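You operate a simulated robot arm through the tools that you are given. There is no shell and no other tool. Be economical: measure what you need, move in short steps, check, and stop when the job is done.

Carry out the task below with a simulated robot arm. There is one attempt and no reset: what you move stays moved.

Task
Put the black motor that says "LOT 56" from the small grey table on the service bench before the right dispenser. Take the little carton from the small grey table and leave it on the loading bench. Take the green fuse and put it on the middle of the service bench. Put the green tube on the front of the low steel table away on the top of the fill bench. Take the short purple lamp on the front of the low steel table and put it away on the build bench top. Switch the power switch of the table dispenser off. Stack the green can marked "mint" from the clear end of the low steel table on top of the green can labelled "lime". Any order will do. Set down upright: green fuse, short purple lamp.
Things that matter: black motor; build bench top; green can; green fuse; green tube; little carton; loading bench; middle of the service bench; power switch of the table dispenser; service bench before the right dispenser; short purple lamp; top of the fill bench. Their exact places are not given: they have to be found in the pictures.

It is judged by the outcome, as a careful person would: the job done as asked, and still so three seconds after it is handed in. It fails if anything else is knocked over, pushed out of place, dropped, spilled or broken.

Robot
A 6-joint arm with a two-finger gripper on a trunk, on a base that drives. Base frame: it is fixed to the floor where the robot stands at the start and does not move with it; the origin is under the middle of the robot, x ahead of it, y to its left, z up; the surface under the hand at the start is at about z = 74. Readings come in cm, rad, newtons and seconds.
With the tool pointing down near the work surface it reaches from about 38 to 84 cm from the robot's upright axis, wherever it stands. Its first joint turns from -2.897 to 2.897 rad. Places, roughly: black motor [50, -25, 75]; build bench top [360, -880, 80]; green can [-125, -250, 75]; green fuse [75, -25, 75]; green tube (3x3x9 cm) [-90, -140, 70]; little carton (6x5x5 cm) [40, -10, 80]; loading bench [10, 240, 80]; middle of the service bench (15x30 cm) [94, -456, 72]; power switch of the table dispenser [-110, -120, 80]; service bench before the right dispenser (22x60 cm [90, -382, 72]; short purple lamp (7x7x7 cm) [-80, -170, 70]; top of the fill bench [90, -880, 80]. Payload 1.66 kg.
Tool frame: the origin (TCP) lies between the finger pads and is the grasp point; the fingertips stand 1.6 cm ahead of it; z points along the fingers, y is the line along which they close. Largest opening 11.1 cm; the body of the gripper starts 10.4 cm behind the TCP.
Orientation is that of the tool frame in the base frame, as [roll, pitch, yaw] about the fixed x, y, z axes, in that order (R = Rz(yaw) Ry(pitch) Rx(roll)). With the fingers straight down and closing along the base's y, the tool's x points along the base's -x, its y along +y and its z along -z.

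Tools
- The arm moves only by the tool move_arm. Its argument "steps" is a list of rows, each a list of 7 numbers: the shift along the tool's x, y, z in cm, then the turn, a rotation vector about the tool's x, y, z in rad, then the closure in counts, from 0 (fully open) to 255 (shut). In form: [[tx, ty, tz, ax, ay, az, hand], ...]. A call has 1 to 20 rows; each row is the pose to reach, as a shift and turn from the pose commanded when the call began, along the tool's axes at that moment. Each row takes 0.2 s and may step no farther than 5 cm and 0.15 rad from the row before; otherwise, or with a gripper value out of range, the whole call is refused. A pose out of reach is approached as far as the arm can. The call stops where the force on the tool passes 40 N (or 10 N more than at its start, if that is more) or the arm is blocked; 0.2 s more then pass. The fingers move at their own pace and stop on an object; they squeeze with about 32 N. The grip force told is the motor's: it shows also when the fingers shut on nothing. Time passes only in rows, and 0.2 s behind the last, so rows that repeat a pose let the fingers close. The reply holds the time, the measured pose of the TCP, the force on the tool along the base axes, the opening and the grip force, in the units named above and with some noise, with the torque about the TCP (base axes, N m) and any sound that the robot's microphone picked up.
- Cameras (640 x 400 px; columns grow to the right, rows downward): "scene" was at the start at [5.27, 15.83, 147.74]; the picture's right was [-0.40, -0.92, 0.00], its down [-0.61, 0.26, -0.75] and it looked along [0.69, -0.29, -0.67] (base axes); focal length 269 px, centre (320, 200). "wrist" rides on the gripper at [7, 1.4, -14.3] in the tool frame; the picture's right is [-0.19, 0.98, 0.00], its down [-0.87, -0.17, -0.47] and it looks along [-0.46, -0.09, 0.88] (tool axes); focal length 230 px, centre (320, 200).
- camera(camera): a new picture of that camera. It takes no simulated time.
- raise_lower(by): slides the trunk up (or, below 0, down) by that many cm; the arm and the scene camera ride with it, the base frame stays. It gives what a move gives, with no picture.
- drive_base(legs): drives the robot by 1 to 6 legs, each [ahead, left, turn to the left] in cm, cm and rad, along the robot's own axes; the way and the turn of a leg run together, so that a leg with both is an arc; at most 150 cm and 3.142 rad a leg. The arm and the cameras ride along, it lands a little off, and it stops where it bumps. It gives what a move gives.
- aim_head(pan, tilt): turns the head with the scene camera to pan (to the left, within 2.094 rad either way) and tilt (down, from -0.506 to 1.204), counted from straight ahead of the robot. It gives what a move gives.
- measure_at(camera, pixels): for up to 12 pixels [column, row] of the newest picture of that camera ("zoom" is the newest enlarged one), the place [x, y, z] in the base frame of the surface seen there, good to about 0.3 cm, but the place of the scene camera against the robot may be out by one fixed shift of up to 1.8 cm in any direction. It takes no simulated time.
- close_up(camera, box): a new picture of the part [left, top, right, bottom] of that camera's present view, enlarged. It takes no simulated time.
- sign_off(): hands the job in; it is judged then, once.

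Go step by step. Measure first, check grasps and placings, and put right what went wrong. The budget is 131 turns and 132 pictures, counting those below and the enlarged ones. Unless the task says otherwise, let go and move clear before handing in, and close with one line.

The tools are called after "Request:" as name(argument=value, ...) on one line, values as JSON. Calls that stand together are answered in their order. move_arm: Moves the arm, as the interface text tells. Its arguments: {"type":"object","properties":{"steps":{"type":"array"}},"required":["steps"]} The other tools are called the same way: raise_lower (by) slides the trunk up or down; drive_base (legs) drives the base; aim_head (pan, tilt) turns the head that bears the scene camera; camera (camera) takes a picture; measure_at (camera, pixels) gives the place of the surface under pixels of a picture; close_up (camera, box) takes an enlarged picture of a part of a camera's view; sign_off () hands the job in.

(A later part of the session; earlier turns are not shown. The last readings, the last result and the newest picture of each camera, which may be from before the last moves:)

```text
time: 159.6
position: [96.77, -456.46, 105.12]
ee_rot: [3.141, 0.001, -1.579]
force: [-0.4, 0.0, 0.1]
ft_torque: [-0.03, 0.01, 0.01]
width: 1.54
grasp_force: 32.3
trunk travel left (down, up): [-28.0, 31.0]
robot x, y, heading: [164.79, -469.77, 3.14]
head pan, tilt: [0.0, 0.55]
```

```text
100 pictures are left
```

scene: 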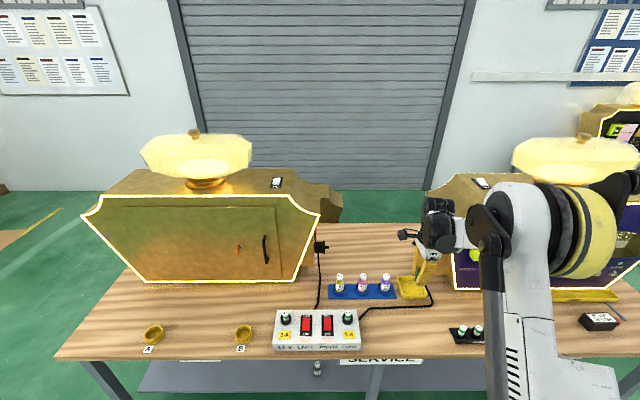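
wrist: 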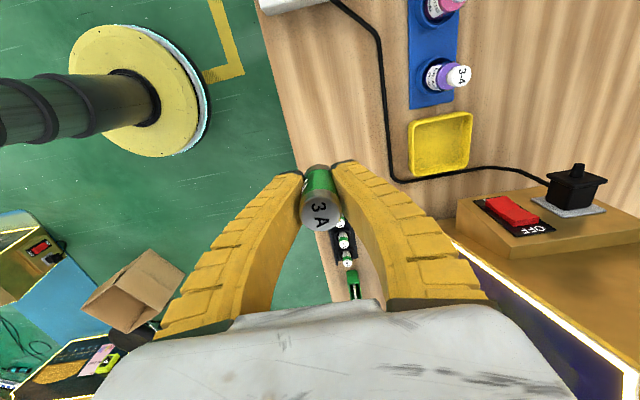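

The spot between the control panel and the fuse rack is free. I'll measure the wood height, the cable and the fuse.

Request:
measure_at(camera="wrist", pixels=[[330, 100], [388, 165], [300, 3], [335, 238], [320, 215], [372, 60], [280, 60]])

Request:
raise_lower(by=-25)

Request:
camera(camera="wrist")

```text
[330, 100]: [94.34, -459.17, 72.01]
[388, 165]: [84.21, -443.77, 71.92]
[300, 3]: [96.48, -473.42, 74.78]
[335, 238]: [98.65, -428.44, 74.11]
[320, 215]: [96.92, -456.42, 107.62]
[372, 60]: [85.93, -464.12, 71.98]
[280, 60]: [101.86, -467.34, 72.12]
```

```text
time: 162.2
position: [96.93, -456.5, 80.11]
ee_rot: [-3.141, 0.001, -1.58]
force: [0.6, -0.5, -0.5]
ft_torque: [0.01, 0.01, -0.03]
width: 1.51
grasp_force: 31.9
trunk travel left (down, up): [-3.0, 56.0]
robot x, y, heading: [164.3, -469.84, 3.137]
head pan, tilt: [0.0, 0.55]
```

```text
99 pictures are left
```

wrist: 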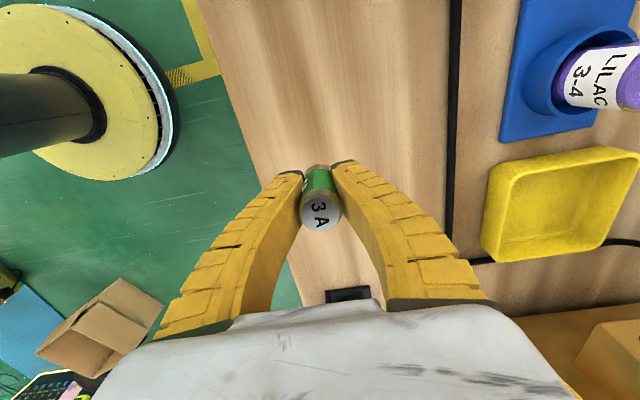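

The fuse's top is 2.5 above the TCP, so its bottom is 2.5 below. I'll shift 2 cm inward, lower to 74.55, release to half open and rise.

Request:
move_arm(steps=[[0, 2, 2, 0, 0, 0, 255], [0, 2, 4.5, 0, 0, 0, 255], [0, 2, 5.2, 0, 0, 0, 255], [0, 2, 5.55, 0, 0, 0, 255], [0, 2, 5.6, 0, 0, 0, 255], [0, 2, 5.6, 0, 0, 0, 140], [0, 2, 5.6, 0, 0, 0, 140], [0, 2, 1, 0, 0, 0, 140], [0, 2, -4, 0, 0, 0, 140]])

Request:
raise_lower(by=23)

Request:
camera(camera="wrist")

```text
time: 164.2
position: [94.97, -456.4, 84.13]
ee_rot: [3.141, -0.001, -1.579]
force: [-0.8, -0.2, 1.2]
ft_torque: [0.0, -0.01, 0.01]
width: 5.24
grasp_force: 1.6
trunk travel left (down, up): [-3.0, 56.0]
robot x, y, heading: [164.75, -469.98, 3.136]
head pan, tilt: [0.0, 0.55]
```

```text
time: 166.6
position: [94.89, -456.38, 107.02]
ee_rot: [-3.14, 0.0, -1.58]
force: [-0.7, -1.0, 0.0]
ft_torque: [-0.01, -0.01, 0.01]
width: 5.22
grasp_force: 0.6
trunk travel left (down, up): [-26.0, 33.0]
robot x, y, heading: [164.79, -469.76, 3.135]
head pan, tilt: [0.0, 0.55]
```

```text
98 pictures are left
```

wrist: 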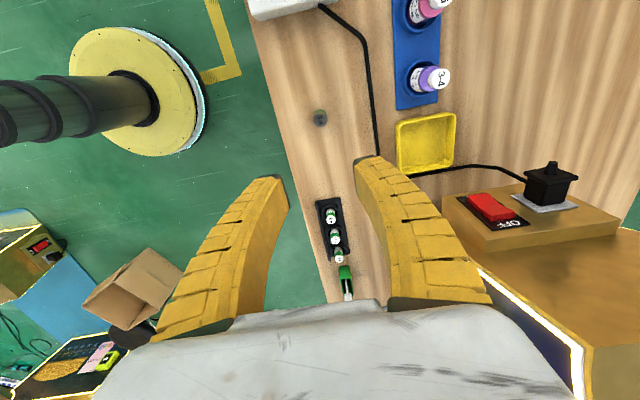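

Something stands at (320,117) but looks dark. I'll zoom to check the fuse.

Request:
close_up(camera="wrist", box=[280, 80, 360, 150])

Request:
measure_at(camera="wrist", pixels=[[320, 117], [319, 113], [321, 122]])

Request:
close_up(camera="scene", box=[260, 260, 480, 380])

```text
5.71 times, centred on (320, 115) of wrist
```

zoom: 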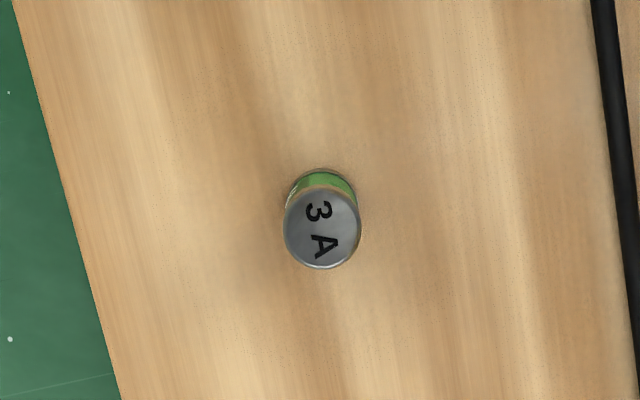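

```text
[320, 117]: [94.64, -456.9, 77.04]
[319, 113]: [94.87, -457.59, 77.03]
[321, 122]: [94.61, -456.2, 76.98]
```

```text
2.91 times, centred on (370, 320) of scene
```

zoom: 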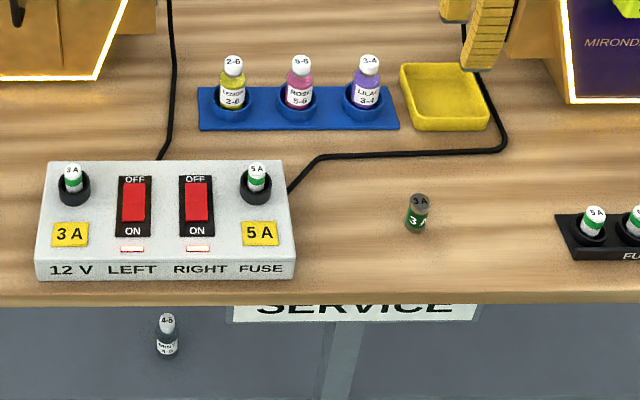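

The fuse stands upright in the middle at (94.7,−457). Next I'll drive to the low steel table, facing it from +x.

Request:
drive_base(legs=[[-10, 0, 0], [12, -110, 0], [45, -64, 0], [50, -63, 0], [50, -63, 0]])

Request:
camera(camera="scene")

Request:
camera(camera="wrist")

```text
time: 184.6
position: [-49.23, -155.54, 107.06]
ee_rot: [-3.141, 0.0, -1.582]
force: [0.6, 0.7, -0.2]
ft_torque: [-0.01, -0.02, 0.02]
width: 5.23
grasp_force: 1.3
trunk travel left (down, up): [-26.0, 33.0]
robot x, y, heading: [20.49, -169.16, 3.131]
head pan, tilt: [0.0, 0.55]
```

```text
95 pictures are left
```

scene: 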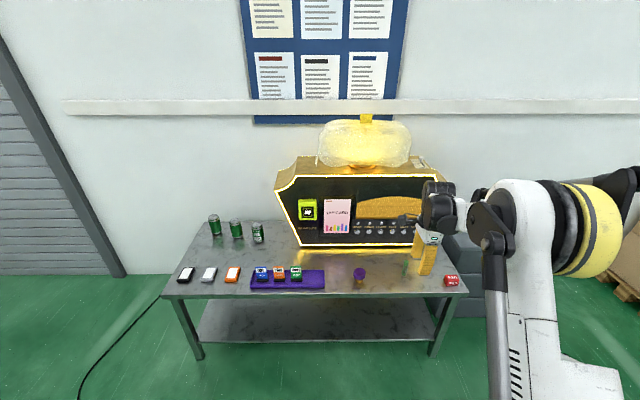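

```text
94 pictures are left
```

wrist: 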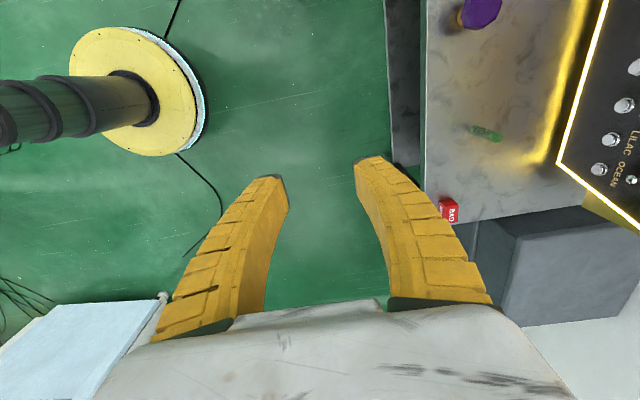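

Request:
close_up(camera="scene", box=[160, 200, 480, 320])

Request:
measure_at(camera="scene", pixels=[[214, 228], [236, 230], [257, 233], [214, 218], [236, 221], [258, 224], [359, 276], [359, 269], [360, 292], [300, 262], [165, 295], [460, 290]])

Request:
measure_at(camera="wrist", pixels=[[480, 12], [462, 14], [470, 129], [498, 137], [484, 133], [448, 210], [430, 100], [440, 160], [540, 140]])

```text
2.00 times, centred on (320, 260) of scene
```

zoom: 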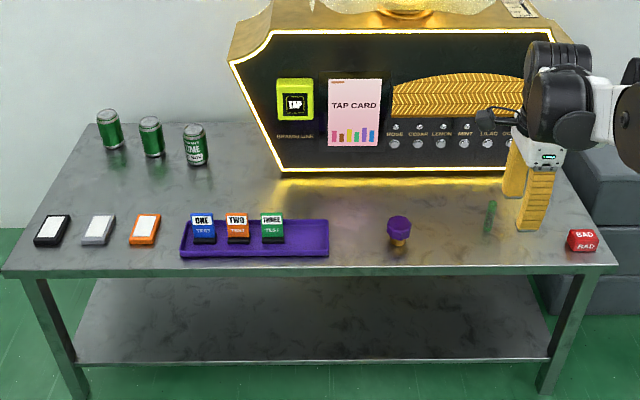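

```text
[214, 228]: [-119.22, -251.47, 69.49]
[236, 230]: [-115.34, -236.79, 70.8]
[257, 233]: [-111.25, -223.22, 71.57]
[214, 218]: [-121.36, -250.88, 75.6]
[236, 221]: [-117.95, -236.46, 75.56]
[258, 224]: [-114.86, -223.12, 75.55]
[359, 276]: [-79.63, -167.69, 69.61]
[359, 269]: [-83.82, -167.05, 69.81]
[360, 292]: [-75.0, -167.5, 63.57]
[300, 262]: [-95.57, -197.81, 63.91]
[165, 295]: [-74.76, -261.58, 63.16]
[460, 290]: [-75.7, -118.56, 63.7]
```

```text
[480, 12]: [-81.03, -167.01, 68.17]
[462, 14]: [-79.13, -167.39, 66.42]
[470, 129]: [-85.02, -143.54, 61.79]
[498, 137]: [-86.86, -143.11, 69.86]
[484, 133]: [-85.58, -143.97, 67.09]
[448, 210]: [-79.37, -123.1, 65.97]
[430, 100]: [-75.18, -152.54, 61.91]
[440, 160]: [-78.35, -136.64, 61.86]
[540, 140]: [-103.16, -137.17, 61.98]
```

The cans stand at (214,228), (236,230) and (257,233), and the right one reads "LIME". I'll zoom in on the labels.

Request:
close_up(camera="scene", box=[200, 208, 272, 250])

Request:
close_up(camera="scene", box=[380, 200, 470, 300])

```text
8.89 times, centred on (236, 229) of scene
```

zoom: 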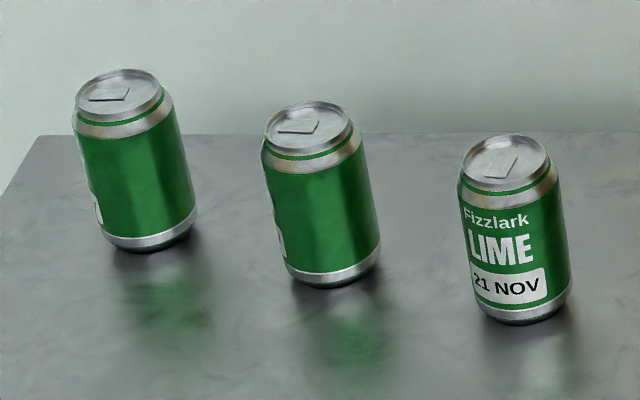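

```text
4.00 times, centred on (425, 250) of scene
```

zoom: 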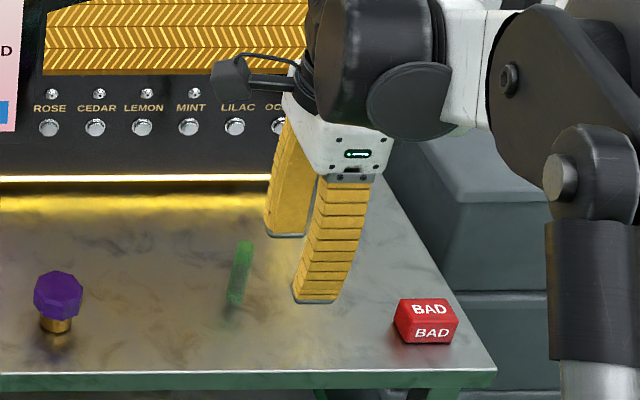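

The two other cans' labels face the left end. I'll drive around toward the clear end to read them.

Request:
drive_base(legs=[[45, 140, 0], [0, 0, -0.85]])

Request:
camera(camera="scene")

```text
time: 194.1
position: [-61.74, -246.01, 107.08]
ee_rot: [-3.14, 0.001, -2.445]
force: [0.4, 0.4, 0.4]
ft_torque: [0.03, 0.0, -0.02]
width: 5.23
grasp_force: 1.4
trunk travel left (down, up): [-26.0, 33.0]
robot x, y, heading: [-26.68, -307.82, 2.263]
head pan, tilt: [0.0, 0.55]
```

```text
90 pictures are left
```

scene: 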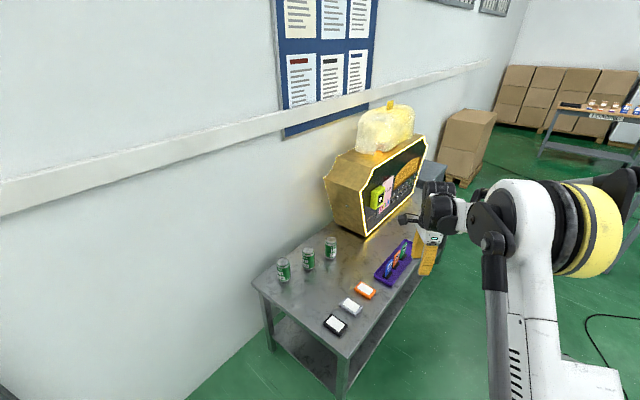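

Request:
close_up(camera="scene", box=[265, 225, 350, 295])

Request:
measure_at(camera="scene", pixels=[[284, 263], [308, 251], [331, 240], [284, 275], [230, 330], [255, 284], [345, 390], [260, 330]])

```text
5.71 times, centred on (308, 260) of scene
```

zoom: 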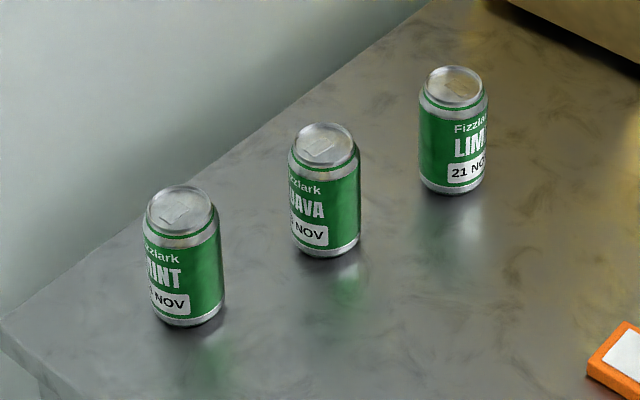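

```text
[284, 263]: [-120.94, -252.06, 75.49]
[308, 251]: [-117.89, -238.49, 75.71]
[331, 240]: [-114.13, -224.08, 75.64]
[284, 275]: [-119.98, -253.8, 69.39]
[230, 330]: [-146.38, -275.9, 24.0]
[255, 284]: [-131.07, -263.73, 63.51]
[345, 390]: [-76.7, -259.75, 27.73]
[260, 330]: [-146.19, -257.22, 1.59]
```

Mint is the left can at (−121,−252), Guava is in the middle and Lime is on the right. I'll move to the clear end facing +y and turn the wrist so the fingers close along x.

Request:
drive_base(legs=[[0, 0, -0.692], [-3, 75, 0]])

Request:
move_arm(steps=[[0, 0, 0, 0, 0, -0.15, 100], [0, 0, 0, 0, 0, -0.3, 50], [0, 0, 0, 0, 0, -0.45, 0], [0, 0, 0, 0, 0, -0.6, 0], [0, 0, 0, 0, 0, -0.75, 0], [0, 0, 0, 0, 0, -0.9, 0], [0, 0, 0, 0, 0, -1.05, 0], [0, 0, 0, 0, 0, -1.2, 0], [0, 0, 0, 0, 0, -1.35, 0], [0, 0, 0, 0, 0, -1.5, 0], [0, 0, 0, 0, 0, -1.571, 0]])

Request:
camera(camera="wrist")

Request:
camera(camera="scene")

```text
time: 199.9
position: [-88.13, -241.21, 107.09]
ee_rot: [-3.142, 0.0, -3.14]
force: [-0.3, 0.3, 0.8]
ft_torque: [0.01, -0.02, -0.02]
width: 5.24
grasp_force: 1.3
trunk travel left (down, up): [-26.0, 33.0]
robot x, y, heading: [-100.91, -310.71, 1.574]
head pan, tilt: [0.0, 0.55]
```

```text
time: 202.3
position: [-88.13, -241.22, 107.01]
ee_rot: [-3.14, 0.0, -1.564]
force: [0.1, 0.4, -0.1]
ft_torque: [0.01, 0.02, -0.01]
width: 11.07
grasp_force: 0.1
trunk travel left (down, up): [-26.0, 33.0]
robot x, y, heading: [-100.8, -310.61, 1.575]
head pan, tilt: [0.0, 0.55]
```

```text
88 pictures are left
```

wrist: 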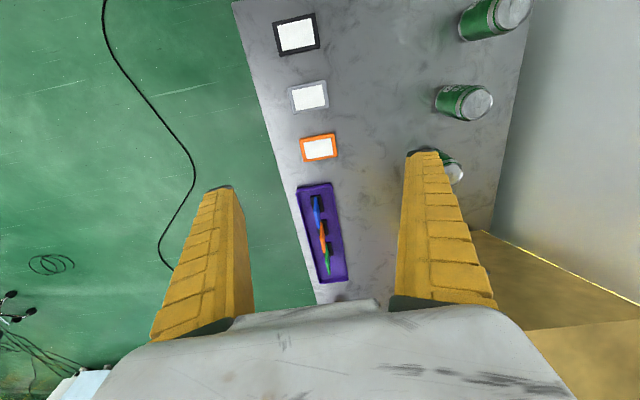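

```text
87 pictures are left
```

scene: 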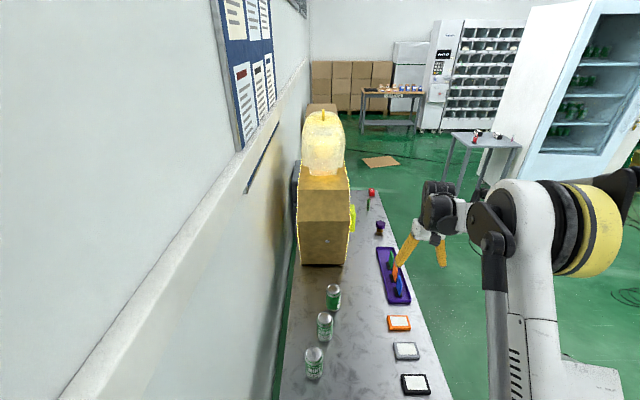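

I'll move the hand over toward the mint can at height, then look.

Request:
move_arm(steps=[[1.3, 4.2, 0, 0, 0, 0, 0], [2.7, 8.4, 0, 0, 0, 0, 0], [4, 12.6, 0, 0, 0, 0, 0], [5.3, 16.8, 0, 0, 0, 0, 0], [6.6, 21, 0, 0, 0, 0, 0], [8, 25.2, 0, 0, 0, 0, 0], [9.3, 29.4, 0, 0, 0, 0, 0], [10.6, 32, 0, 0, 0, 0, 0]])

Request:
camera(camera="wrist")

```text
time: 204.1
position: [-120.27, -251.94, 107.0]
ee_rot: [-3.141, -0.001, -1.569]
force: [0.1, 0.3, 0.9]
ft_torque: [-0.01, -0.03, 0.0]
width: 11.08
grasp_force: 0.1
trunk travel left (down, up): [-26.0, 33.0]
robot x, y, heading: [-100.8, -310.95, 1.568]
head pan, tilt: [0.0, 0.55]
```

```text
86 pictures are left
```

wrist: 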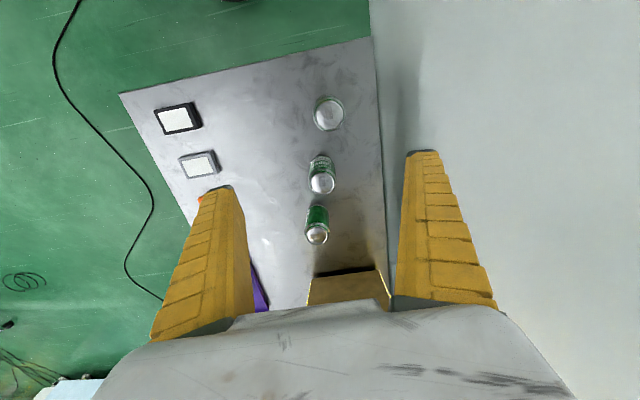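

Request:
measure_at(camera="wrist", pixels=[[328, 115], [318, 115], [339, 115], [328, 105], [328, 125], [322, 183], [314, 184], [330, 182], [317, 234], [310, 235], [324, 233], [318, 241]])

Request:
close_up(camera="wrist", box=[270, 80, 390, 260])

```text
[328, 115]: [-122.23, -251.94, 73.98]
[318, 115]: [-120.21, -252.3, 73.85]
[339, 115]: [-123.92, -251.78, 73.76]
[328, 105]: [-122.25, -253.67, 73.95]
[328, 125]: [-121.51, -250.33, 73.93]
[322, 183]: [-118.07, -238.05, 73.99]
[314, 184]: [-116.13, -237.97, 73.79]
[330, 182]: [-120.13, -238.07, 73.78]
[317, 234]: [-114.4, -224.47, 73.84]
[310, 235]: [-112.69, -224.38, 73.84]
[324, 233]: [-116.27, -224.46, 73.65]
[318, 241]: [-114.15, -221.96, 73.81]
```

```text
2.22 times, centred on (330, 170) of wrist
```

zoom: 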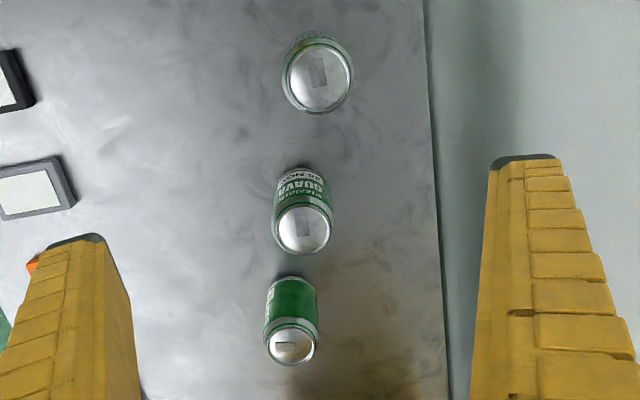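

Mint is centred at (−122.1,−252.1) and Lime at (−114.4,−224.4), tops 73.9. I'll lower the trunk and descend around Mint.

Request:
move_arm(steps=[[0.15, 1.8, 0, 0, 0, 0, 0], [0.15, 1.8, 0, 0, 0, 0, 0]])

Request:
raise_lower(by=-24)

Request:
camera(camera="wrist")

```text
time: 204.7
position: [-122.07, -252.01, 107.1]
ee_rot: [-3.141, 0.001, -1.569]
force: [0.6, 0.0, 0.3]
ft_torque: [-0.04, 0.01, 0.02]
width: 11.08
grasp_force: 0.2
trunk travel left (down, up): [-26.0, 33.0]
robot x, y, heading: [-100.83, -310.79, 1.569]
head pan, tilt: [0.0, 0.55]
```

```text
time: 207.2
position: [-122.06, -252.04, 82.88]
ee_rot: [3.141, -0.001, -1.57]
force: [0.1, -0.4, -0.7]
ft_torque: [0.0, -0.01, 0.0]
width: 11.09
grasp_force: 0.0
trunk travel left (down, up): [-2.0, 57.0]
robot x, y, heading: [-100.98, -310.71, 1.57]
head pan, tilt: [0.0, 0.55]
```

```text
84 pictures are left
```

wrist: 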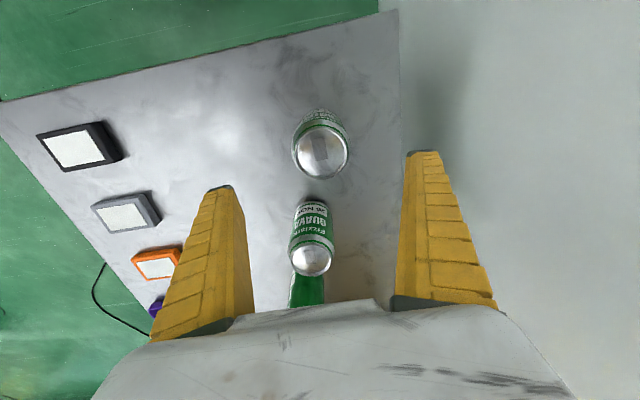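

The can lies between the fingers' paths. I'll descend to z 69 and grip, then lift a little.

Request:
move_arm(steps=[[0, 0, 4.5, 0, 0, 0, 0], [0, 0, 9, 0, 0, 0, 0], [0, 0, 13.9, 0, 0, 0, 0], [0, 0, 13.9, 0, 0, 0, 0], [0, 0, 13.9, 0, 0, 0, 255], [0, 0, 13.9, 0, 0, 0, 255], [0, 0, 13.9, 0, 0, 0, 255]])

```text
time: 208.8
position: [-122.08, -251.85, 68.99]
ee_rot: [3.141, -0.001, -1.57]
force: [-0.3, 0.2, 0.7]
ft_torque: [0.0, 0.0, 0.0]
width: 6.21
grasp_force: 32.5
trunk travel left (down, up): [-2.0, 57.0]
robot x, y, heading: [-100.81, -311.11, 1.572]
head pan, tilt: [0.0, 0.55]
```

Mint is gripped (6.21 cm). I'll lift it and drive 9 cm nearer, so Lime comes within reach.

Request:
raise_lower(by=24)

Request:
drive_base(legs=[[9, 0, 0]])

Request:
camera(camera="wrist")

```text
time: 211.3
position: [-122.08, -251.83, 92.94]
ee_rot: [3.141, -0.002, -1.57]
force: [0.3, -0.8, -4.3]
ft_torque: [0.01, -0.04, -0.01]
width: 6.2
grasp_force: 32.3
trunk travel left (down, up): [-26.0, 33.0]
robot x, y, heading: [-100.85, -310.69, 1.575]
head pan, tilt: [0.0, 0.55]
```

```text
time: 212.4
position: [-122.08, -242.72, 92.89]
ee_rot: [-3.141, -0.002, -1.569]
force: [0.2, 0.1, -2.9]
ft_torque: [-0.02, 0.02, -0.02]
width: 6.19
grasp_force: 32.0
trunk travel left (down, up): [-26.0, 33.0]
robot x, y, heading: [-100.52, -301.89, 1.576]
head pan, tilt: [0.0, 0.55]
```

```text
83 pictures are left
```

wrist: 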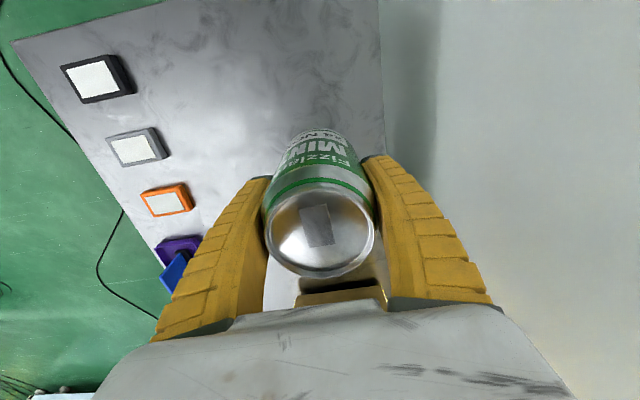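

I'll move Mint over Lime at this height.

Request:
move_arm(steps=[[-4, -1.6, 0, 0, 0, 0, 255], [-8, -3.2, 0, 0, 0, 0, 255], [-12, -4.8, 0, 0, 0, 0, 255], [-16, -6.4, 0, 0, 0, 0, 255], [-18.5, -7.7, 0, 0, 0, 0, 255], [-18.5, -7.7, 0, 0, 0, 0, 255]])

Request:
camera(camera="wrist")

Request:
aim_head(pan=0.0, tilt=0.75)

Request:
camera(camera="scene")

```text
time: 213.8
position: [-114.47, -224.35, 93.08]
ee_rot: [-3.141, -0.002, -1.566]
force: [-0.1, 0.0, -3.0]
ft_torque: [-0.02, -0.01, -0.01]
width: 6.2
grasp_force: 32.0
trunk travel left (down, up): [-26.0, 33.0]
robot x, y, heading: [-101.09, -302.05, 1.575]
head pan, tilt: [0.0, 0.55]
```

```text
82 pictures are left
```

wrist: 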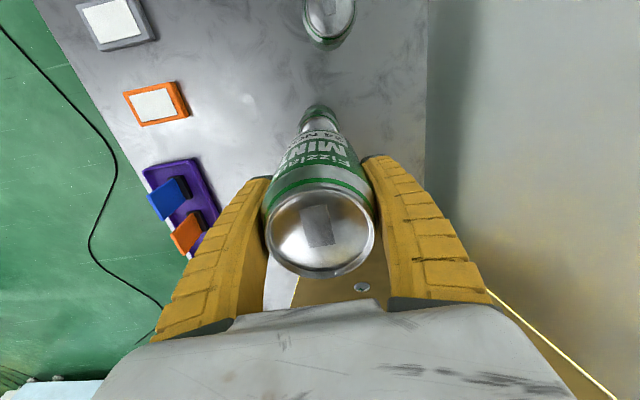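

```text
time: 214.6
position: [-114.39, -224.44, 93.23]
ee_rot: [3.142, -0.001, -1.57]
force: [0.1, -0.9, -3.9]
ft_torque: [0.02, -0.03, -0.01]
width: 6.2
grasp_force: 32.0
trunk travel left (down, up): [-26.0, 33.0]
robot x, y, heading: [-100.84, -302.02, 1.569]
head pan, tilt: [0.0, 0.75]
```

```text
81 pictures are left
```

scene: 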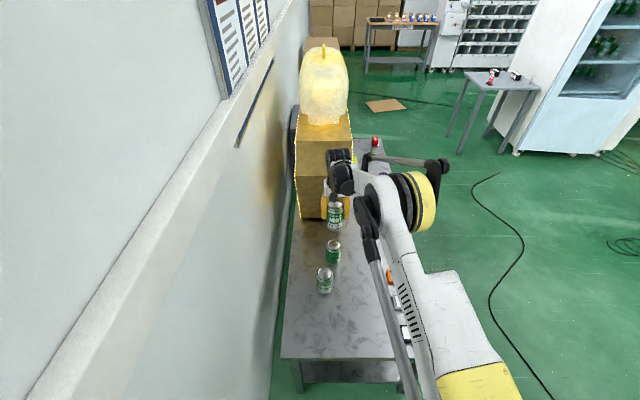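

Mint hangs above Lime. I'll check the side clearance to the dispenser.

Request:
close_up(camera="scene", box=[280, 120, 400, 300])

Request:
measure_at(camera="scene", pixels=[[308, 190], [315, 212], [335, 210], [333, 226], [341, 175], [333, 246], [325, 277]])

Request:
measure_at(camera="wrist", pixels=[[320, 112], [318, 107], [326, 118], [330, 5], [320, 235], [320, 294]])

```text
2.22 times, centred on (340, 210) of scene
```

zoom: 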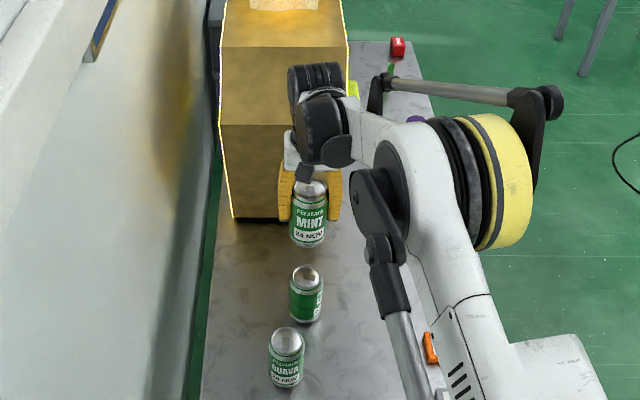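

```text
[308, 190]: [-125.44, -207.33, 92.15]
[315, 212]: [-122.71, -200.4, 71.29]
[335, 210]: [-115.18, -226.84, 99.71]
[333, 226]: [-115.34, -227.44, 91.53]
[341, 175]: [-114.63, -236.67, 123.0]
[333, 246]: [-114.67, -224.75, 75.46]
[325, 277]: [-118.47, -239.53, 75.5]
```

```text
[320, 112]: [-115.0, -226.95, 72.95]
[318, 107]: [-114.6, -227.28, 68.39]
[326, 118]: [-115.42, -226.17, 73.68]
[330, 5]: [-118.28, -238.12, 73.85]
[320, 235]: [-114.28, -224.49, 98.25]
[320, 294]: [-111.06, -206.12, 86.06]
```

Clearance to the dispenser (y ≈ −207) is fine and Mint is centred over Lime. I'll lower to just above contact.

Request:
move_arm(steps=[[0, 0, 4, 0, 0, 0, 255], [0, 0, 8, 0, 0, 0, 255], [0, 0, 10.5, 0, 0, 0, 255], [0, 0, 11.5, 0, 0, 0, 255], [0, 0, 11.9, 0, 0, 0, 255], [0, 0, 12.0, 0, 0, 0, 255], [0, 0, 12.1, 0, 0, 0, 255]])

Request:
close_up(camera="scene", box=[300, 170, 370, 260])

```text
time: 216.2
position: [-114.19, -226.56, 82.91]
ee_rot: [-3.14, 0.001, -1.569]
force: [0.0, 0.6, -3.4]
ft_torque: [-0.02, 0.02, -0.03]
width: 6.17
grasp_force: 32.2
out of reach, approached as far as the arm can: row 2, 3, 4, 5, 6, 7
trunk travel left (down, up): [-26.0, 33.0]
robot x, y, heading: [-100.88, -301.94, 1.565]
head pan, tilt: [0.0, 0.75]
```

```text
4.44 times, centred on (335, 215) of scene
```

zoom: 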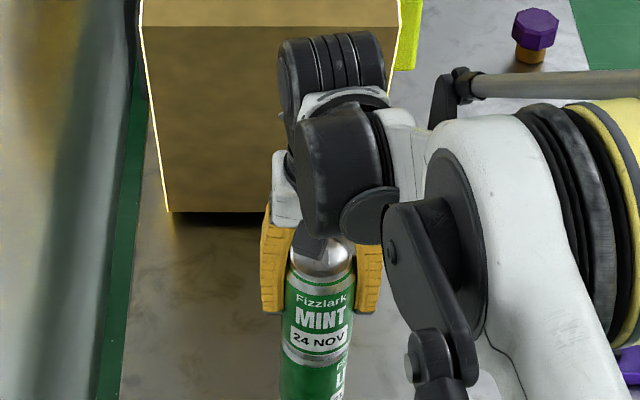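

The reach limit pulled it back 2 cm in y. I'll rise to the earlier pose and lower with the trunk instead.

Request:
move_arm(steps=[[0, 0, -4, 0, 0, 0, 255], [0, 0, -8, 0, 0, 0, 255], [0, 0, -12.1, 0, 0, 0, 255], [0, 0, -12.1, 0, 0, 0, 255]])

```text
time: 217.2
position: [-114.21, -226.46, 95.28]
ee_rot: [3.141, -0.002, -1.569]
force: [0.3, 0.1, -3.9]
ft_torque: [-0.01, 0.0, -0.03]
width: 6.23
grasp_force: 31.6
trunk travel left (down, up): [-26.0, 33.0]
robot x, y, heading: [-100.85, -301.98, 1.57]
head pan, tilt: [0.0, 0.75]
```

Request:
move_arm(steps=[[-2.15, 0.15, 1, 0, 0, 0, 255], [-2.15, 0.15, 2.2, 0, 0, 0, 255], [-2.15, 0.15, 2.2, 0, 0, 0, 255]])

Request:
raise_lower(by=-11)

```text
time: 218.0
position: [-114.38, -224.33, 92.98]
ee_rot: [-3.14, -0.002, -1.569]
force: [-0.1, 0.1, -4.0]
ft_torque: [0.01, -0.02, 0.0]
width: 6.2
grasp_force: 31.7
trunk travel left (down, up): [-26.0, 33.0]
robot x, y, heading: [-100.91, -301.94, 1.574]
head pan, tilt: [0.0, 0.75]
```

```text
time: 219.4
position: [-114.24, -224.29, 82.06]
ee_rot: [-3.141, 0.0, -1.572]
force: [0.4, 0.2, -3.7]
ft_torque: [0.01, 0.0, -0.02]
width: 6.2
grasp_force: 32.4
trunk travel left (down, up): [-15.0, 44.0]
robot x, y, heading: [-100.71, -302.05, 1.57]
head pan, tilt: [0.0, 0.75]
```

Request:
move_arm(steps=[[0, 0.1, 0.5, 0, 0, 0, 255], [0, 0.1, 0.8, 0, 0, 0, 255], [0, 0.1, 0.9, 0, 0, 0, 255], [0, 0.1, 0.95, 0, 0, 0, 255]])

Request:
close_up(camera="scene", box=[300, 170, 370, 260])

Request:
camera(camera="wrist")

```text
time: 220.4
position: [-114.43, -224.44, 81.3]
ee_rot: [-3.141, 0.003, -1.569]
force: [-0.9, 3.2, 15.8]
ft_torque: [0.33, 0.02, 0.01]
width: 6.21
grasp_force: 31.9
trunk travel left (down, up): [-15.0, 44.0]
robot x, y, heading: [-100.85, -301.78, 1.573]
head pan, tilt: [0.0, 0.75]
```

```text
4.44 times, centred on (335, 215) of scene
```

zoom: 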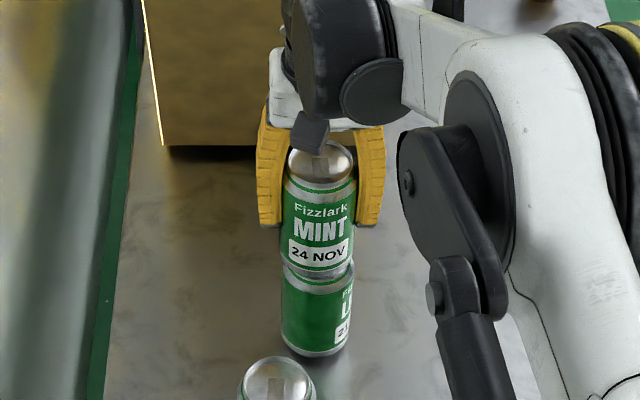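

```text
77 pictures are left
```

wrist: 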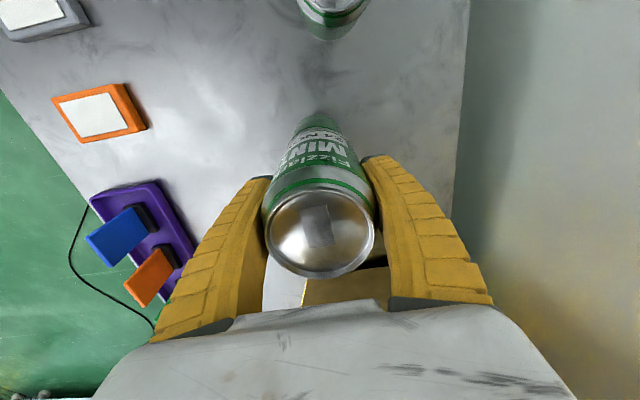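

Contact is felt (about 19 N up) and the cans line up. I'll relax slightly upward, release, and rise straight.

Request:
move_arm(steps=[[0, 0, -0.1, 0, 0, 0, 255], [0, 0, -0.1, 0, 0, 0, 100], [0, 0, -0.1, 0, 0, 0, 0], [0, 0, -0.1, 0, 0, 0, 0], [0, 0, -4, 0, 0, 0, 0], [0, 0, -8, 0, 0, 0, 0]])

Request:
raise_lower(by=18)

Request:
camera(camera="scene")

Request:
camera(camera="wrist")

```text
time: 221.8
position: [-114.48, -224.44, 89.18]
ee_rot: [-3.141, -0.001, -1.568]
force: [0.5, 1.1, 0.7]
ft_torque: [-0.01, 0.02, -0.02]
width: 11.11
grasp_force: 0.2
trunk travel left (down, up): [-15.0, 44.0]
robot x, y, heading: [-100.64, -302.07, 1.572]
head pan, tilt: [0.0, 0.75]
```

```text
time: 223.8
position: [-114.43, -224.35, 107.21]
ee_rot: [3.141, 0.001, -1.569]
force: [-0.6, 0.1, -0.4]
ft_torque: [-0.02, 0.01, 0.01]
width: 11.1
grasp_force: 0.0
trunk travel left (down, up): [-33.0, 26.0]
robot x, y, heading: [-100.9, -301.82, 1.569]
head pan, tilt: [0.0, 0.75]
```

```text
76 pictures are left
```

scene: 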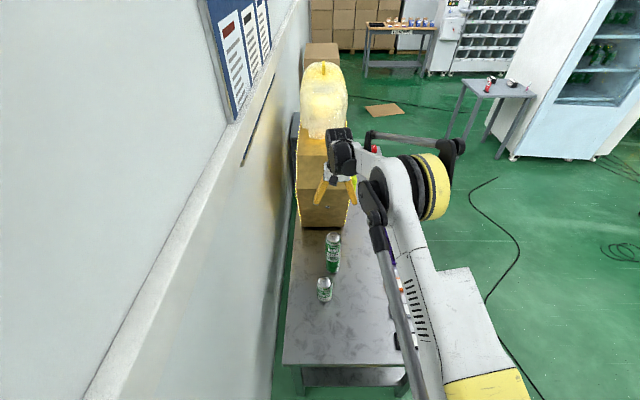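

```text
75 pictures are left
```

wrist: 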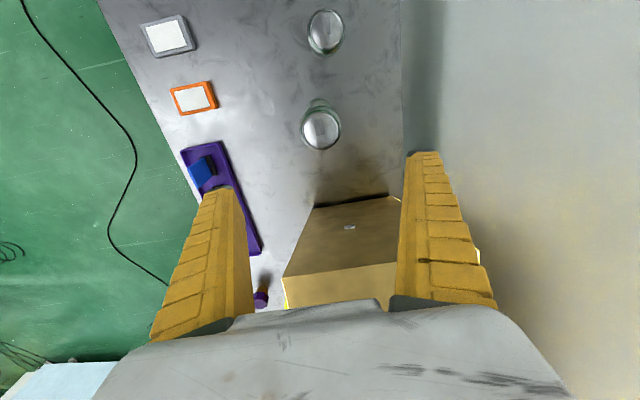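

Mint stands on Lime. Next I'll drive to the dispenser's other end to look at the power switch.

Request:
drive_base(legs=[[-10, 0, 0], [0, -105, 0], [140, 0, 0], [115, 0, 0], [0, 0, 1.571]])

Request:
aim_head(pan=0.3, tilt=0.5)

Request:
camera(camera="scene")

Request:
camera(camera="wrist")

```text
time: 245.9
position: [-71.12, -68.36, 107.08]
ee_rot: [3.14, -0.002, -0.004]
force: [0.3, -0.2, -0.1]
ft_torque: [0.03, 0.0, 0.01]
width: 11.09
grasp_force: 0.1
trunk travel left (down, up): [-33.0, 26.0]
robot x, y, heading: [6.27, -55.39, 3.141]
head pan, tilt: [0.0, 0.75]
```

```text
time: 246.7
position: [-70.98, -68.3, 107.0]
ee_rot: [3.141, 0.0, -0.006]
force: [0.6, 0.7, 0.0]
ft_torque: [0.0, -0.01, -0.02]
width: 11.06
grasp_force: 0.0
trunk travel left (down, up): [-33.0, 26.0]
robot x, y, heading: [6.15, -55.18, 3.138]
head pan, tilt: [0.3, 0.499]
```

```text
74 pictures are left
```

scene: 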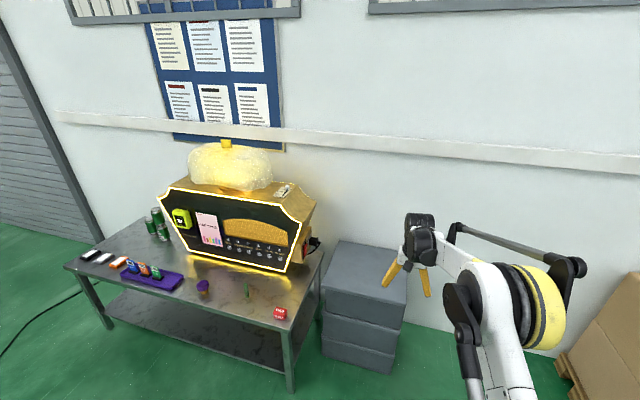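

```text
73 pictures are left
```

wrist: 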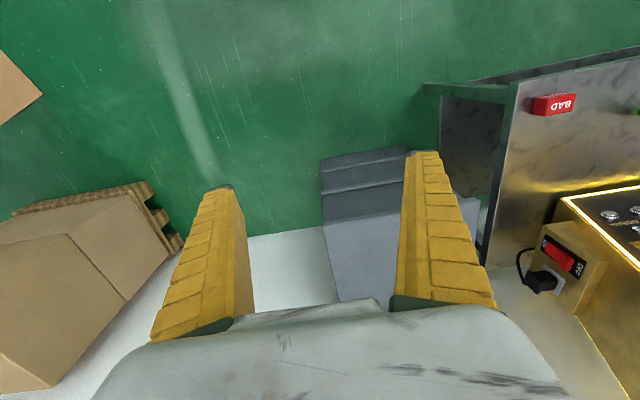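

The switch is at (560,258) in the wrist view. I'll zoom and measure it.

Request:
close_up(camera="wrist", box=[510, 210, 640, 320])

Request:
measure_at(camera="wrist", pixels=[[552, 250], [560, 257], [567, 263], [546, 243], [579, 267], [562, 240], [600, 255], [543, 280], [570, 225], [552, 300]])

```text
3.64 times, centred on (575, 265) of wrist
```

zoom: 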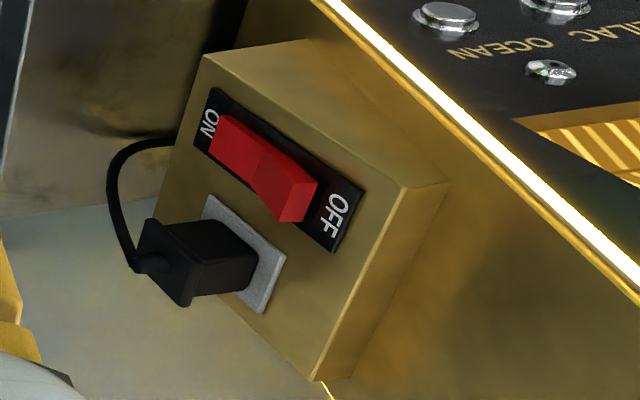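

```text
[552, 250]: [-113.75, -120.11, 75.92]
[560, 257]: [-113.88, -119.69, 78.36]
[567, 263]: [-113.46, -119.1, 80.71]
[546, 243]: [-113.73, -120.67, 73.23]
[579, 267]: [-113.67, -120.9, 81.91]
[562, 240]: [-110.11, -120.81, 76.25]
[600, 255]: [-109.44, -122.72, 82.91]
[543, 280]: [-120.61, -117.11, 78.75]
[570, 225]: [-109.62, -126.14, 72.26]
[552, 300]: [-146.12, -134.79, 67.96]
```

The rocker is vertical with ON at the bottom (pressed) and OFF at the top, near (−113.6,−119.1,80.7). I need to press its top toward −y, so I'll check the dispenser's overhang.

Request:
measure_at(camera="scene", pixels=[[314, 206], [308, 230], [300, 265], [316, 243], [290, 190], [316, 215], [304, 250], [375, 250], [345, 300], [350, 262], [315, 198]])

Request:
close_up(camera="scene", box=[240, 170, 360, 300])

```text
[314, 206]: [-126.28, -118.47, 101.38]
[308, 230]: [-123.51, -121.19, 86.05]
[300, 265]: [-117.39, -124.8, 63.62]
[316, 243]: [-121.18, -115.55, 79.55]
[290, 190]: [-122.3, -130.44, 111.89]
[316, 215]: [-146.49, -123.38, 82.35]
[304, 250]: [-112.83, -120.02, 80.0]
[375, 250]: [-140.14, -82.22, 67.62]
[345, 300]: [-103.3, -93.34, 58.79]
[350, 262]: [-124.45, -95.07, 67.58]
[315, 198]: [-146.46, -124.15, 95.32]
```

```text
3.08 times, centred on (300, 235) of scene
```

zoom: 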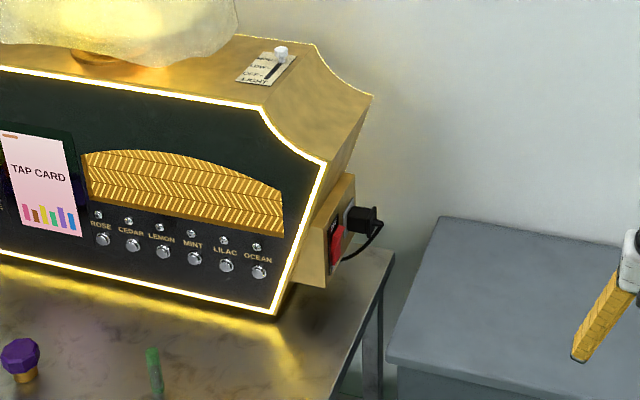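

The dispenser's upper body overhangs the switch, so I'll tilt the closed fingers toward −y. First I'll bring the hand to the robot's left side and tilt it, all in free air.

Request:
move_arm(steps=[[3.1, 3.8, 0, 0, 0, 0, 255], [6.2, 7.6, 0, 0, 0, 0, 255], [9.3, 11.4, 0, 0, 0, 0, 255], [12.4, 15.2, 0, 0, 0, 0, 255], [15.5, 19, 0, 0, 0, 0, 255], [18.6, 22.8, 0, 0, 0, 0, 255], [21.7, 26.6, 0, 0, 0, 0, 255], [24.8, 30.4, 0, 0, 0, 0, 255], [28, 34.2, 0, 0, 0, 0, 255], [28, 34.2, 0, -0.15, 0, 0, 255], [28, 34.2, 0, -0.3, 0, 0, 255], [28, 34.2, 0, -0.45, 0, 0, 255], [28, 34.2, 0, -0.6, 0, 0, 255], [28, 34.2, 0, -0.75, 0, 0, 255], [28, 34.2, 0, -0.9, 0, 0, 255], [28, 34.2, 0, -1.0, 0, 0, 255], [28, 34.2, 0, -1.0, 0, 0, 255]])

Request:
measure_at(camera="scene", pixels=[[560, 370], [580, 390], [620, 330], [575, 355]])

Request:
camera(camera="scene")

```text
time: 250.3
position: [-43.32, -102.58, 107.08]
ee_rot: [2.139, -0.001, -0.004]
force: [-0.2, 0.3, -0.3]
ft_torque: [0.03, 0.01, -0.02]
width: 0.0
grasp_force: 29.1
trunk travel left (down, up): [-33.0, 26.0]
robot x, y, heading: [6.95, -55.34, 3.139]
head pan, tilt: [0.3, 0.499]
```

```text
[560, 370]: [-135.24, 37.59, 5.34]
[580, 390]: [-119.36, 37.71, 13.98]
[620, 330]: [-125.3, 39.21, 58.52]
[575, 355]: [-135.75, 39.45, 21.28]
```

```text
70 pictures are left
```

scene: 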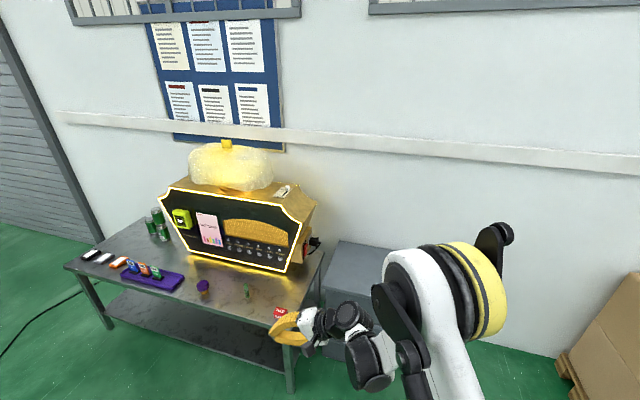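

The hand is tilted as planned. I'll drive ahead 70 cm to bring the fingertips in front of the switch.

Request:
drive_base(legs=[[70, 0, 0]])

Request:
camera(camera="wrist")

```text
time: 254.1
position: [-113.87, -101.85, 107.04]
ee_rot: [2.141, 0.0, -0.011]
force: [-0.6, -0.3, -0.6]
ft_torque: [0.03, -0.05, -0.01]
width: 0.0
grasp_force: 28.5
trunk travel left (down, up): [-33.0, 26.0]
robot x, y, heading: [-63.67, -54.78, 3.132]
head pan, tilt: [0.3, 0.499]
```

```text
69 pictures are left
```

wrist: 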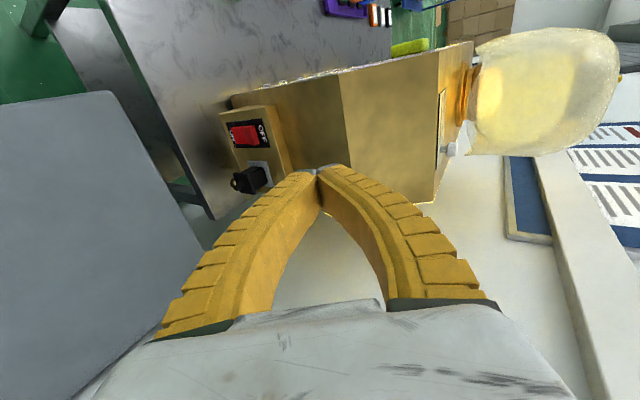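

Request:
measure_at(camera="wrist", pixels=[[233, 136], [240, 135], [246, 134], [252, 133], [261, 132], [250, 180], [240, 185], [290, 175], [262, 108], [420, 150]])

Request:
close_up(camera="wrist", box=[200, 90, 330, 200])

Request:
raise_lower(by=-26.2)

Request:
camera(camera="wrist")

```text
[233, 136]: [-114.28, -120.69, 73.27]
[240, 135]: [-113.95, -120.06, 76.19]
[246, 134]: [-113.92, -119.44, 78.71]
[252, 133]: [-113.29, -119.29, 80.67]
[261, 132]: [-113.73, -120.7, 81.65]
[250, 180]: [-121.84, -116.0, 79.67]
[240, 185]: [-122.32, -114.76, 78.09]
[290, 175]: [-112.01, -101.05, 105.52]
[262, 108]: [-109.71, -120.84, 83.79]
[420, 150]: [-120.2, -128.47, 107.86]
```

```text
3.64 times, centred on (265, 145) of wrist
```

zoom: 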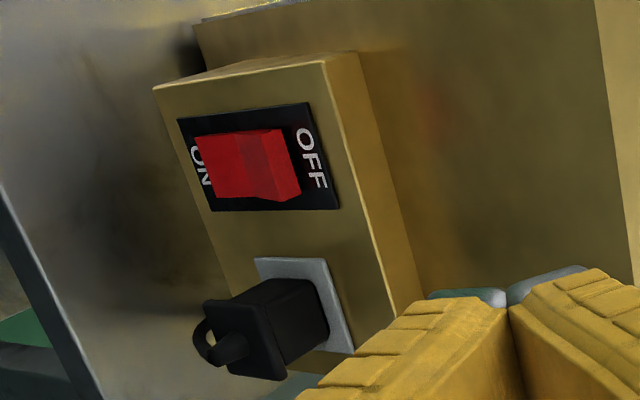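

```text
time: 256.8
position: [-113.69, -101.88, 80.91]
ee_rot: [2.142, 0.0, -0.01]
force: [0.4, 0.4, -0.2]
ft_torque: [-0.03, -0.02, -0.03]
width: 0.01
grasp_force: 28.3
trunk travel left (down, up): [-6.8, 52.2]
robot x, y, heading: [-63.85, -54.68, 3.135]
head pan, tilt: [0.3, 0.499]
```

```text
67 pictures are left
```

wrist: 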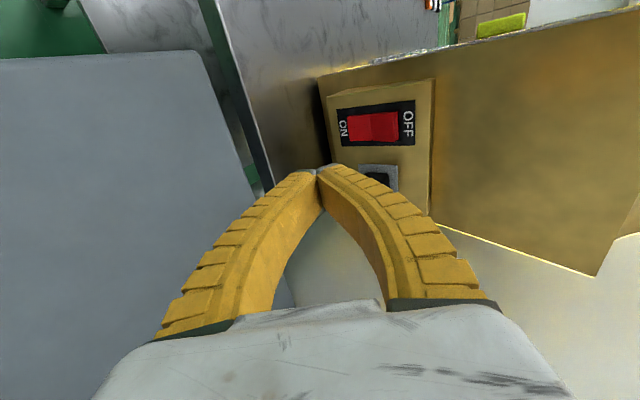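

The rocker top is right ahead along −y at the same height. I'll advance slowly to press it.

Request:
move_arm(steps=[[0, 2.43, 3.78, 0, 0, 0, 255], [0, 4.86, 7.56, 0, 0, 0, 255], [0, 7.02, 10.92, 0, 0, 0, 255], [0, 7.83, 12.2, 0, 0, 0, 255], [0, 8.2, 12.8, 0, 0, 0, 255], [0, 8.5, 13.25, 0, 0, 0, 255], [0, 8.75, 13.6, 0, 0, 0, 255], [0, 8.95, 13.95, 0, 0, 0, 255]])

Request:
close_up(camera="wrist", box=[220, 60, 440, 240])

```text
time: 258.6
position: [-113.88, -118.32, 80.73]
ee_rot: [2.14, 0.001, -0.011]
force: [0.4, 0.5, 0.1]
ft_torque: [-0.01, 0.01, -0.02]
width: 0.01
grasp_force: 28.9
trunk travel left (down, up): [-6.8, 52.2]
robot x, y, heading: [-63.86, -54.69, 3.131]
head pan, tilt: [0.3, 0.499]
```

```text
2.22 times, centred on (330, 150) of wrist
```

zoom: 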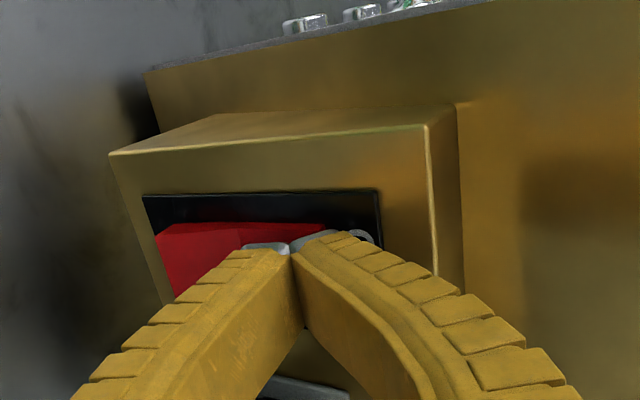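

There's no contact force yet. I'll advance in small steps.

Request:
move_arm(steps=[[0, 0.16, 0.25, 0, 0, 0, 255], [0, 0.32, 0.5, 0, 0, 0, 255], [0, 0.49, 0.76, 0, 0, 0, 255], [0, 0.65, 1.01, 0, 0, 0, 255]])

Request:
close_up(camera="wrist", box=[220, 60, 440, 240])

```text
time: 259.6
position: [-114.0, -119.41, 81.11]
ee_rot: [2.139, 0.0, -0.011]
force: [-1.7, 11.3, 10.5]
ft_torque: [-0.13, 0.02, 0.0]
width: 0.43
grasp_force: 28.8
trunk travel left (down, up): [-6.8, 52.2]
robot x, y, heading: [-63.77, -54.76, 3.132]
head pan, tilt: [0.3, 0.499]
```

```text
2.22 times, centred on (330, 150) of wrist
```

zoom: 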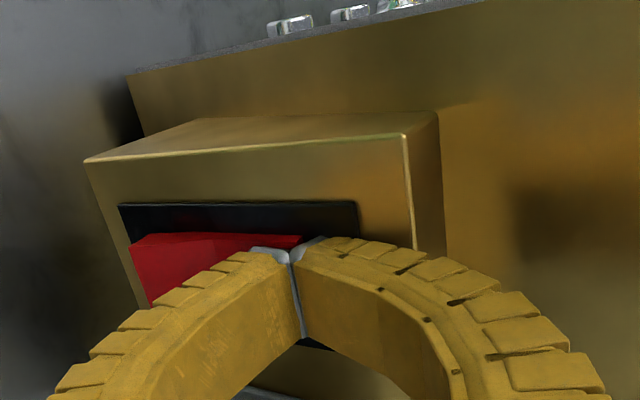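

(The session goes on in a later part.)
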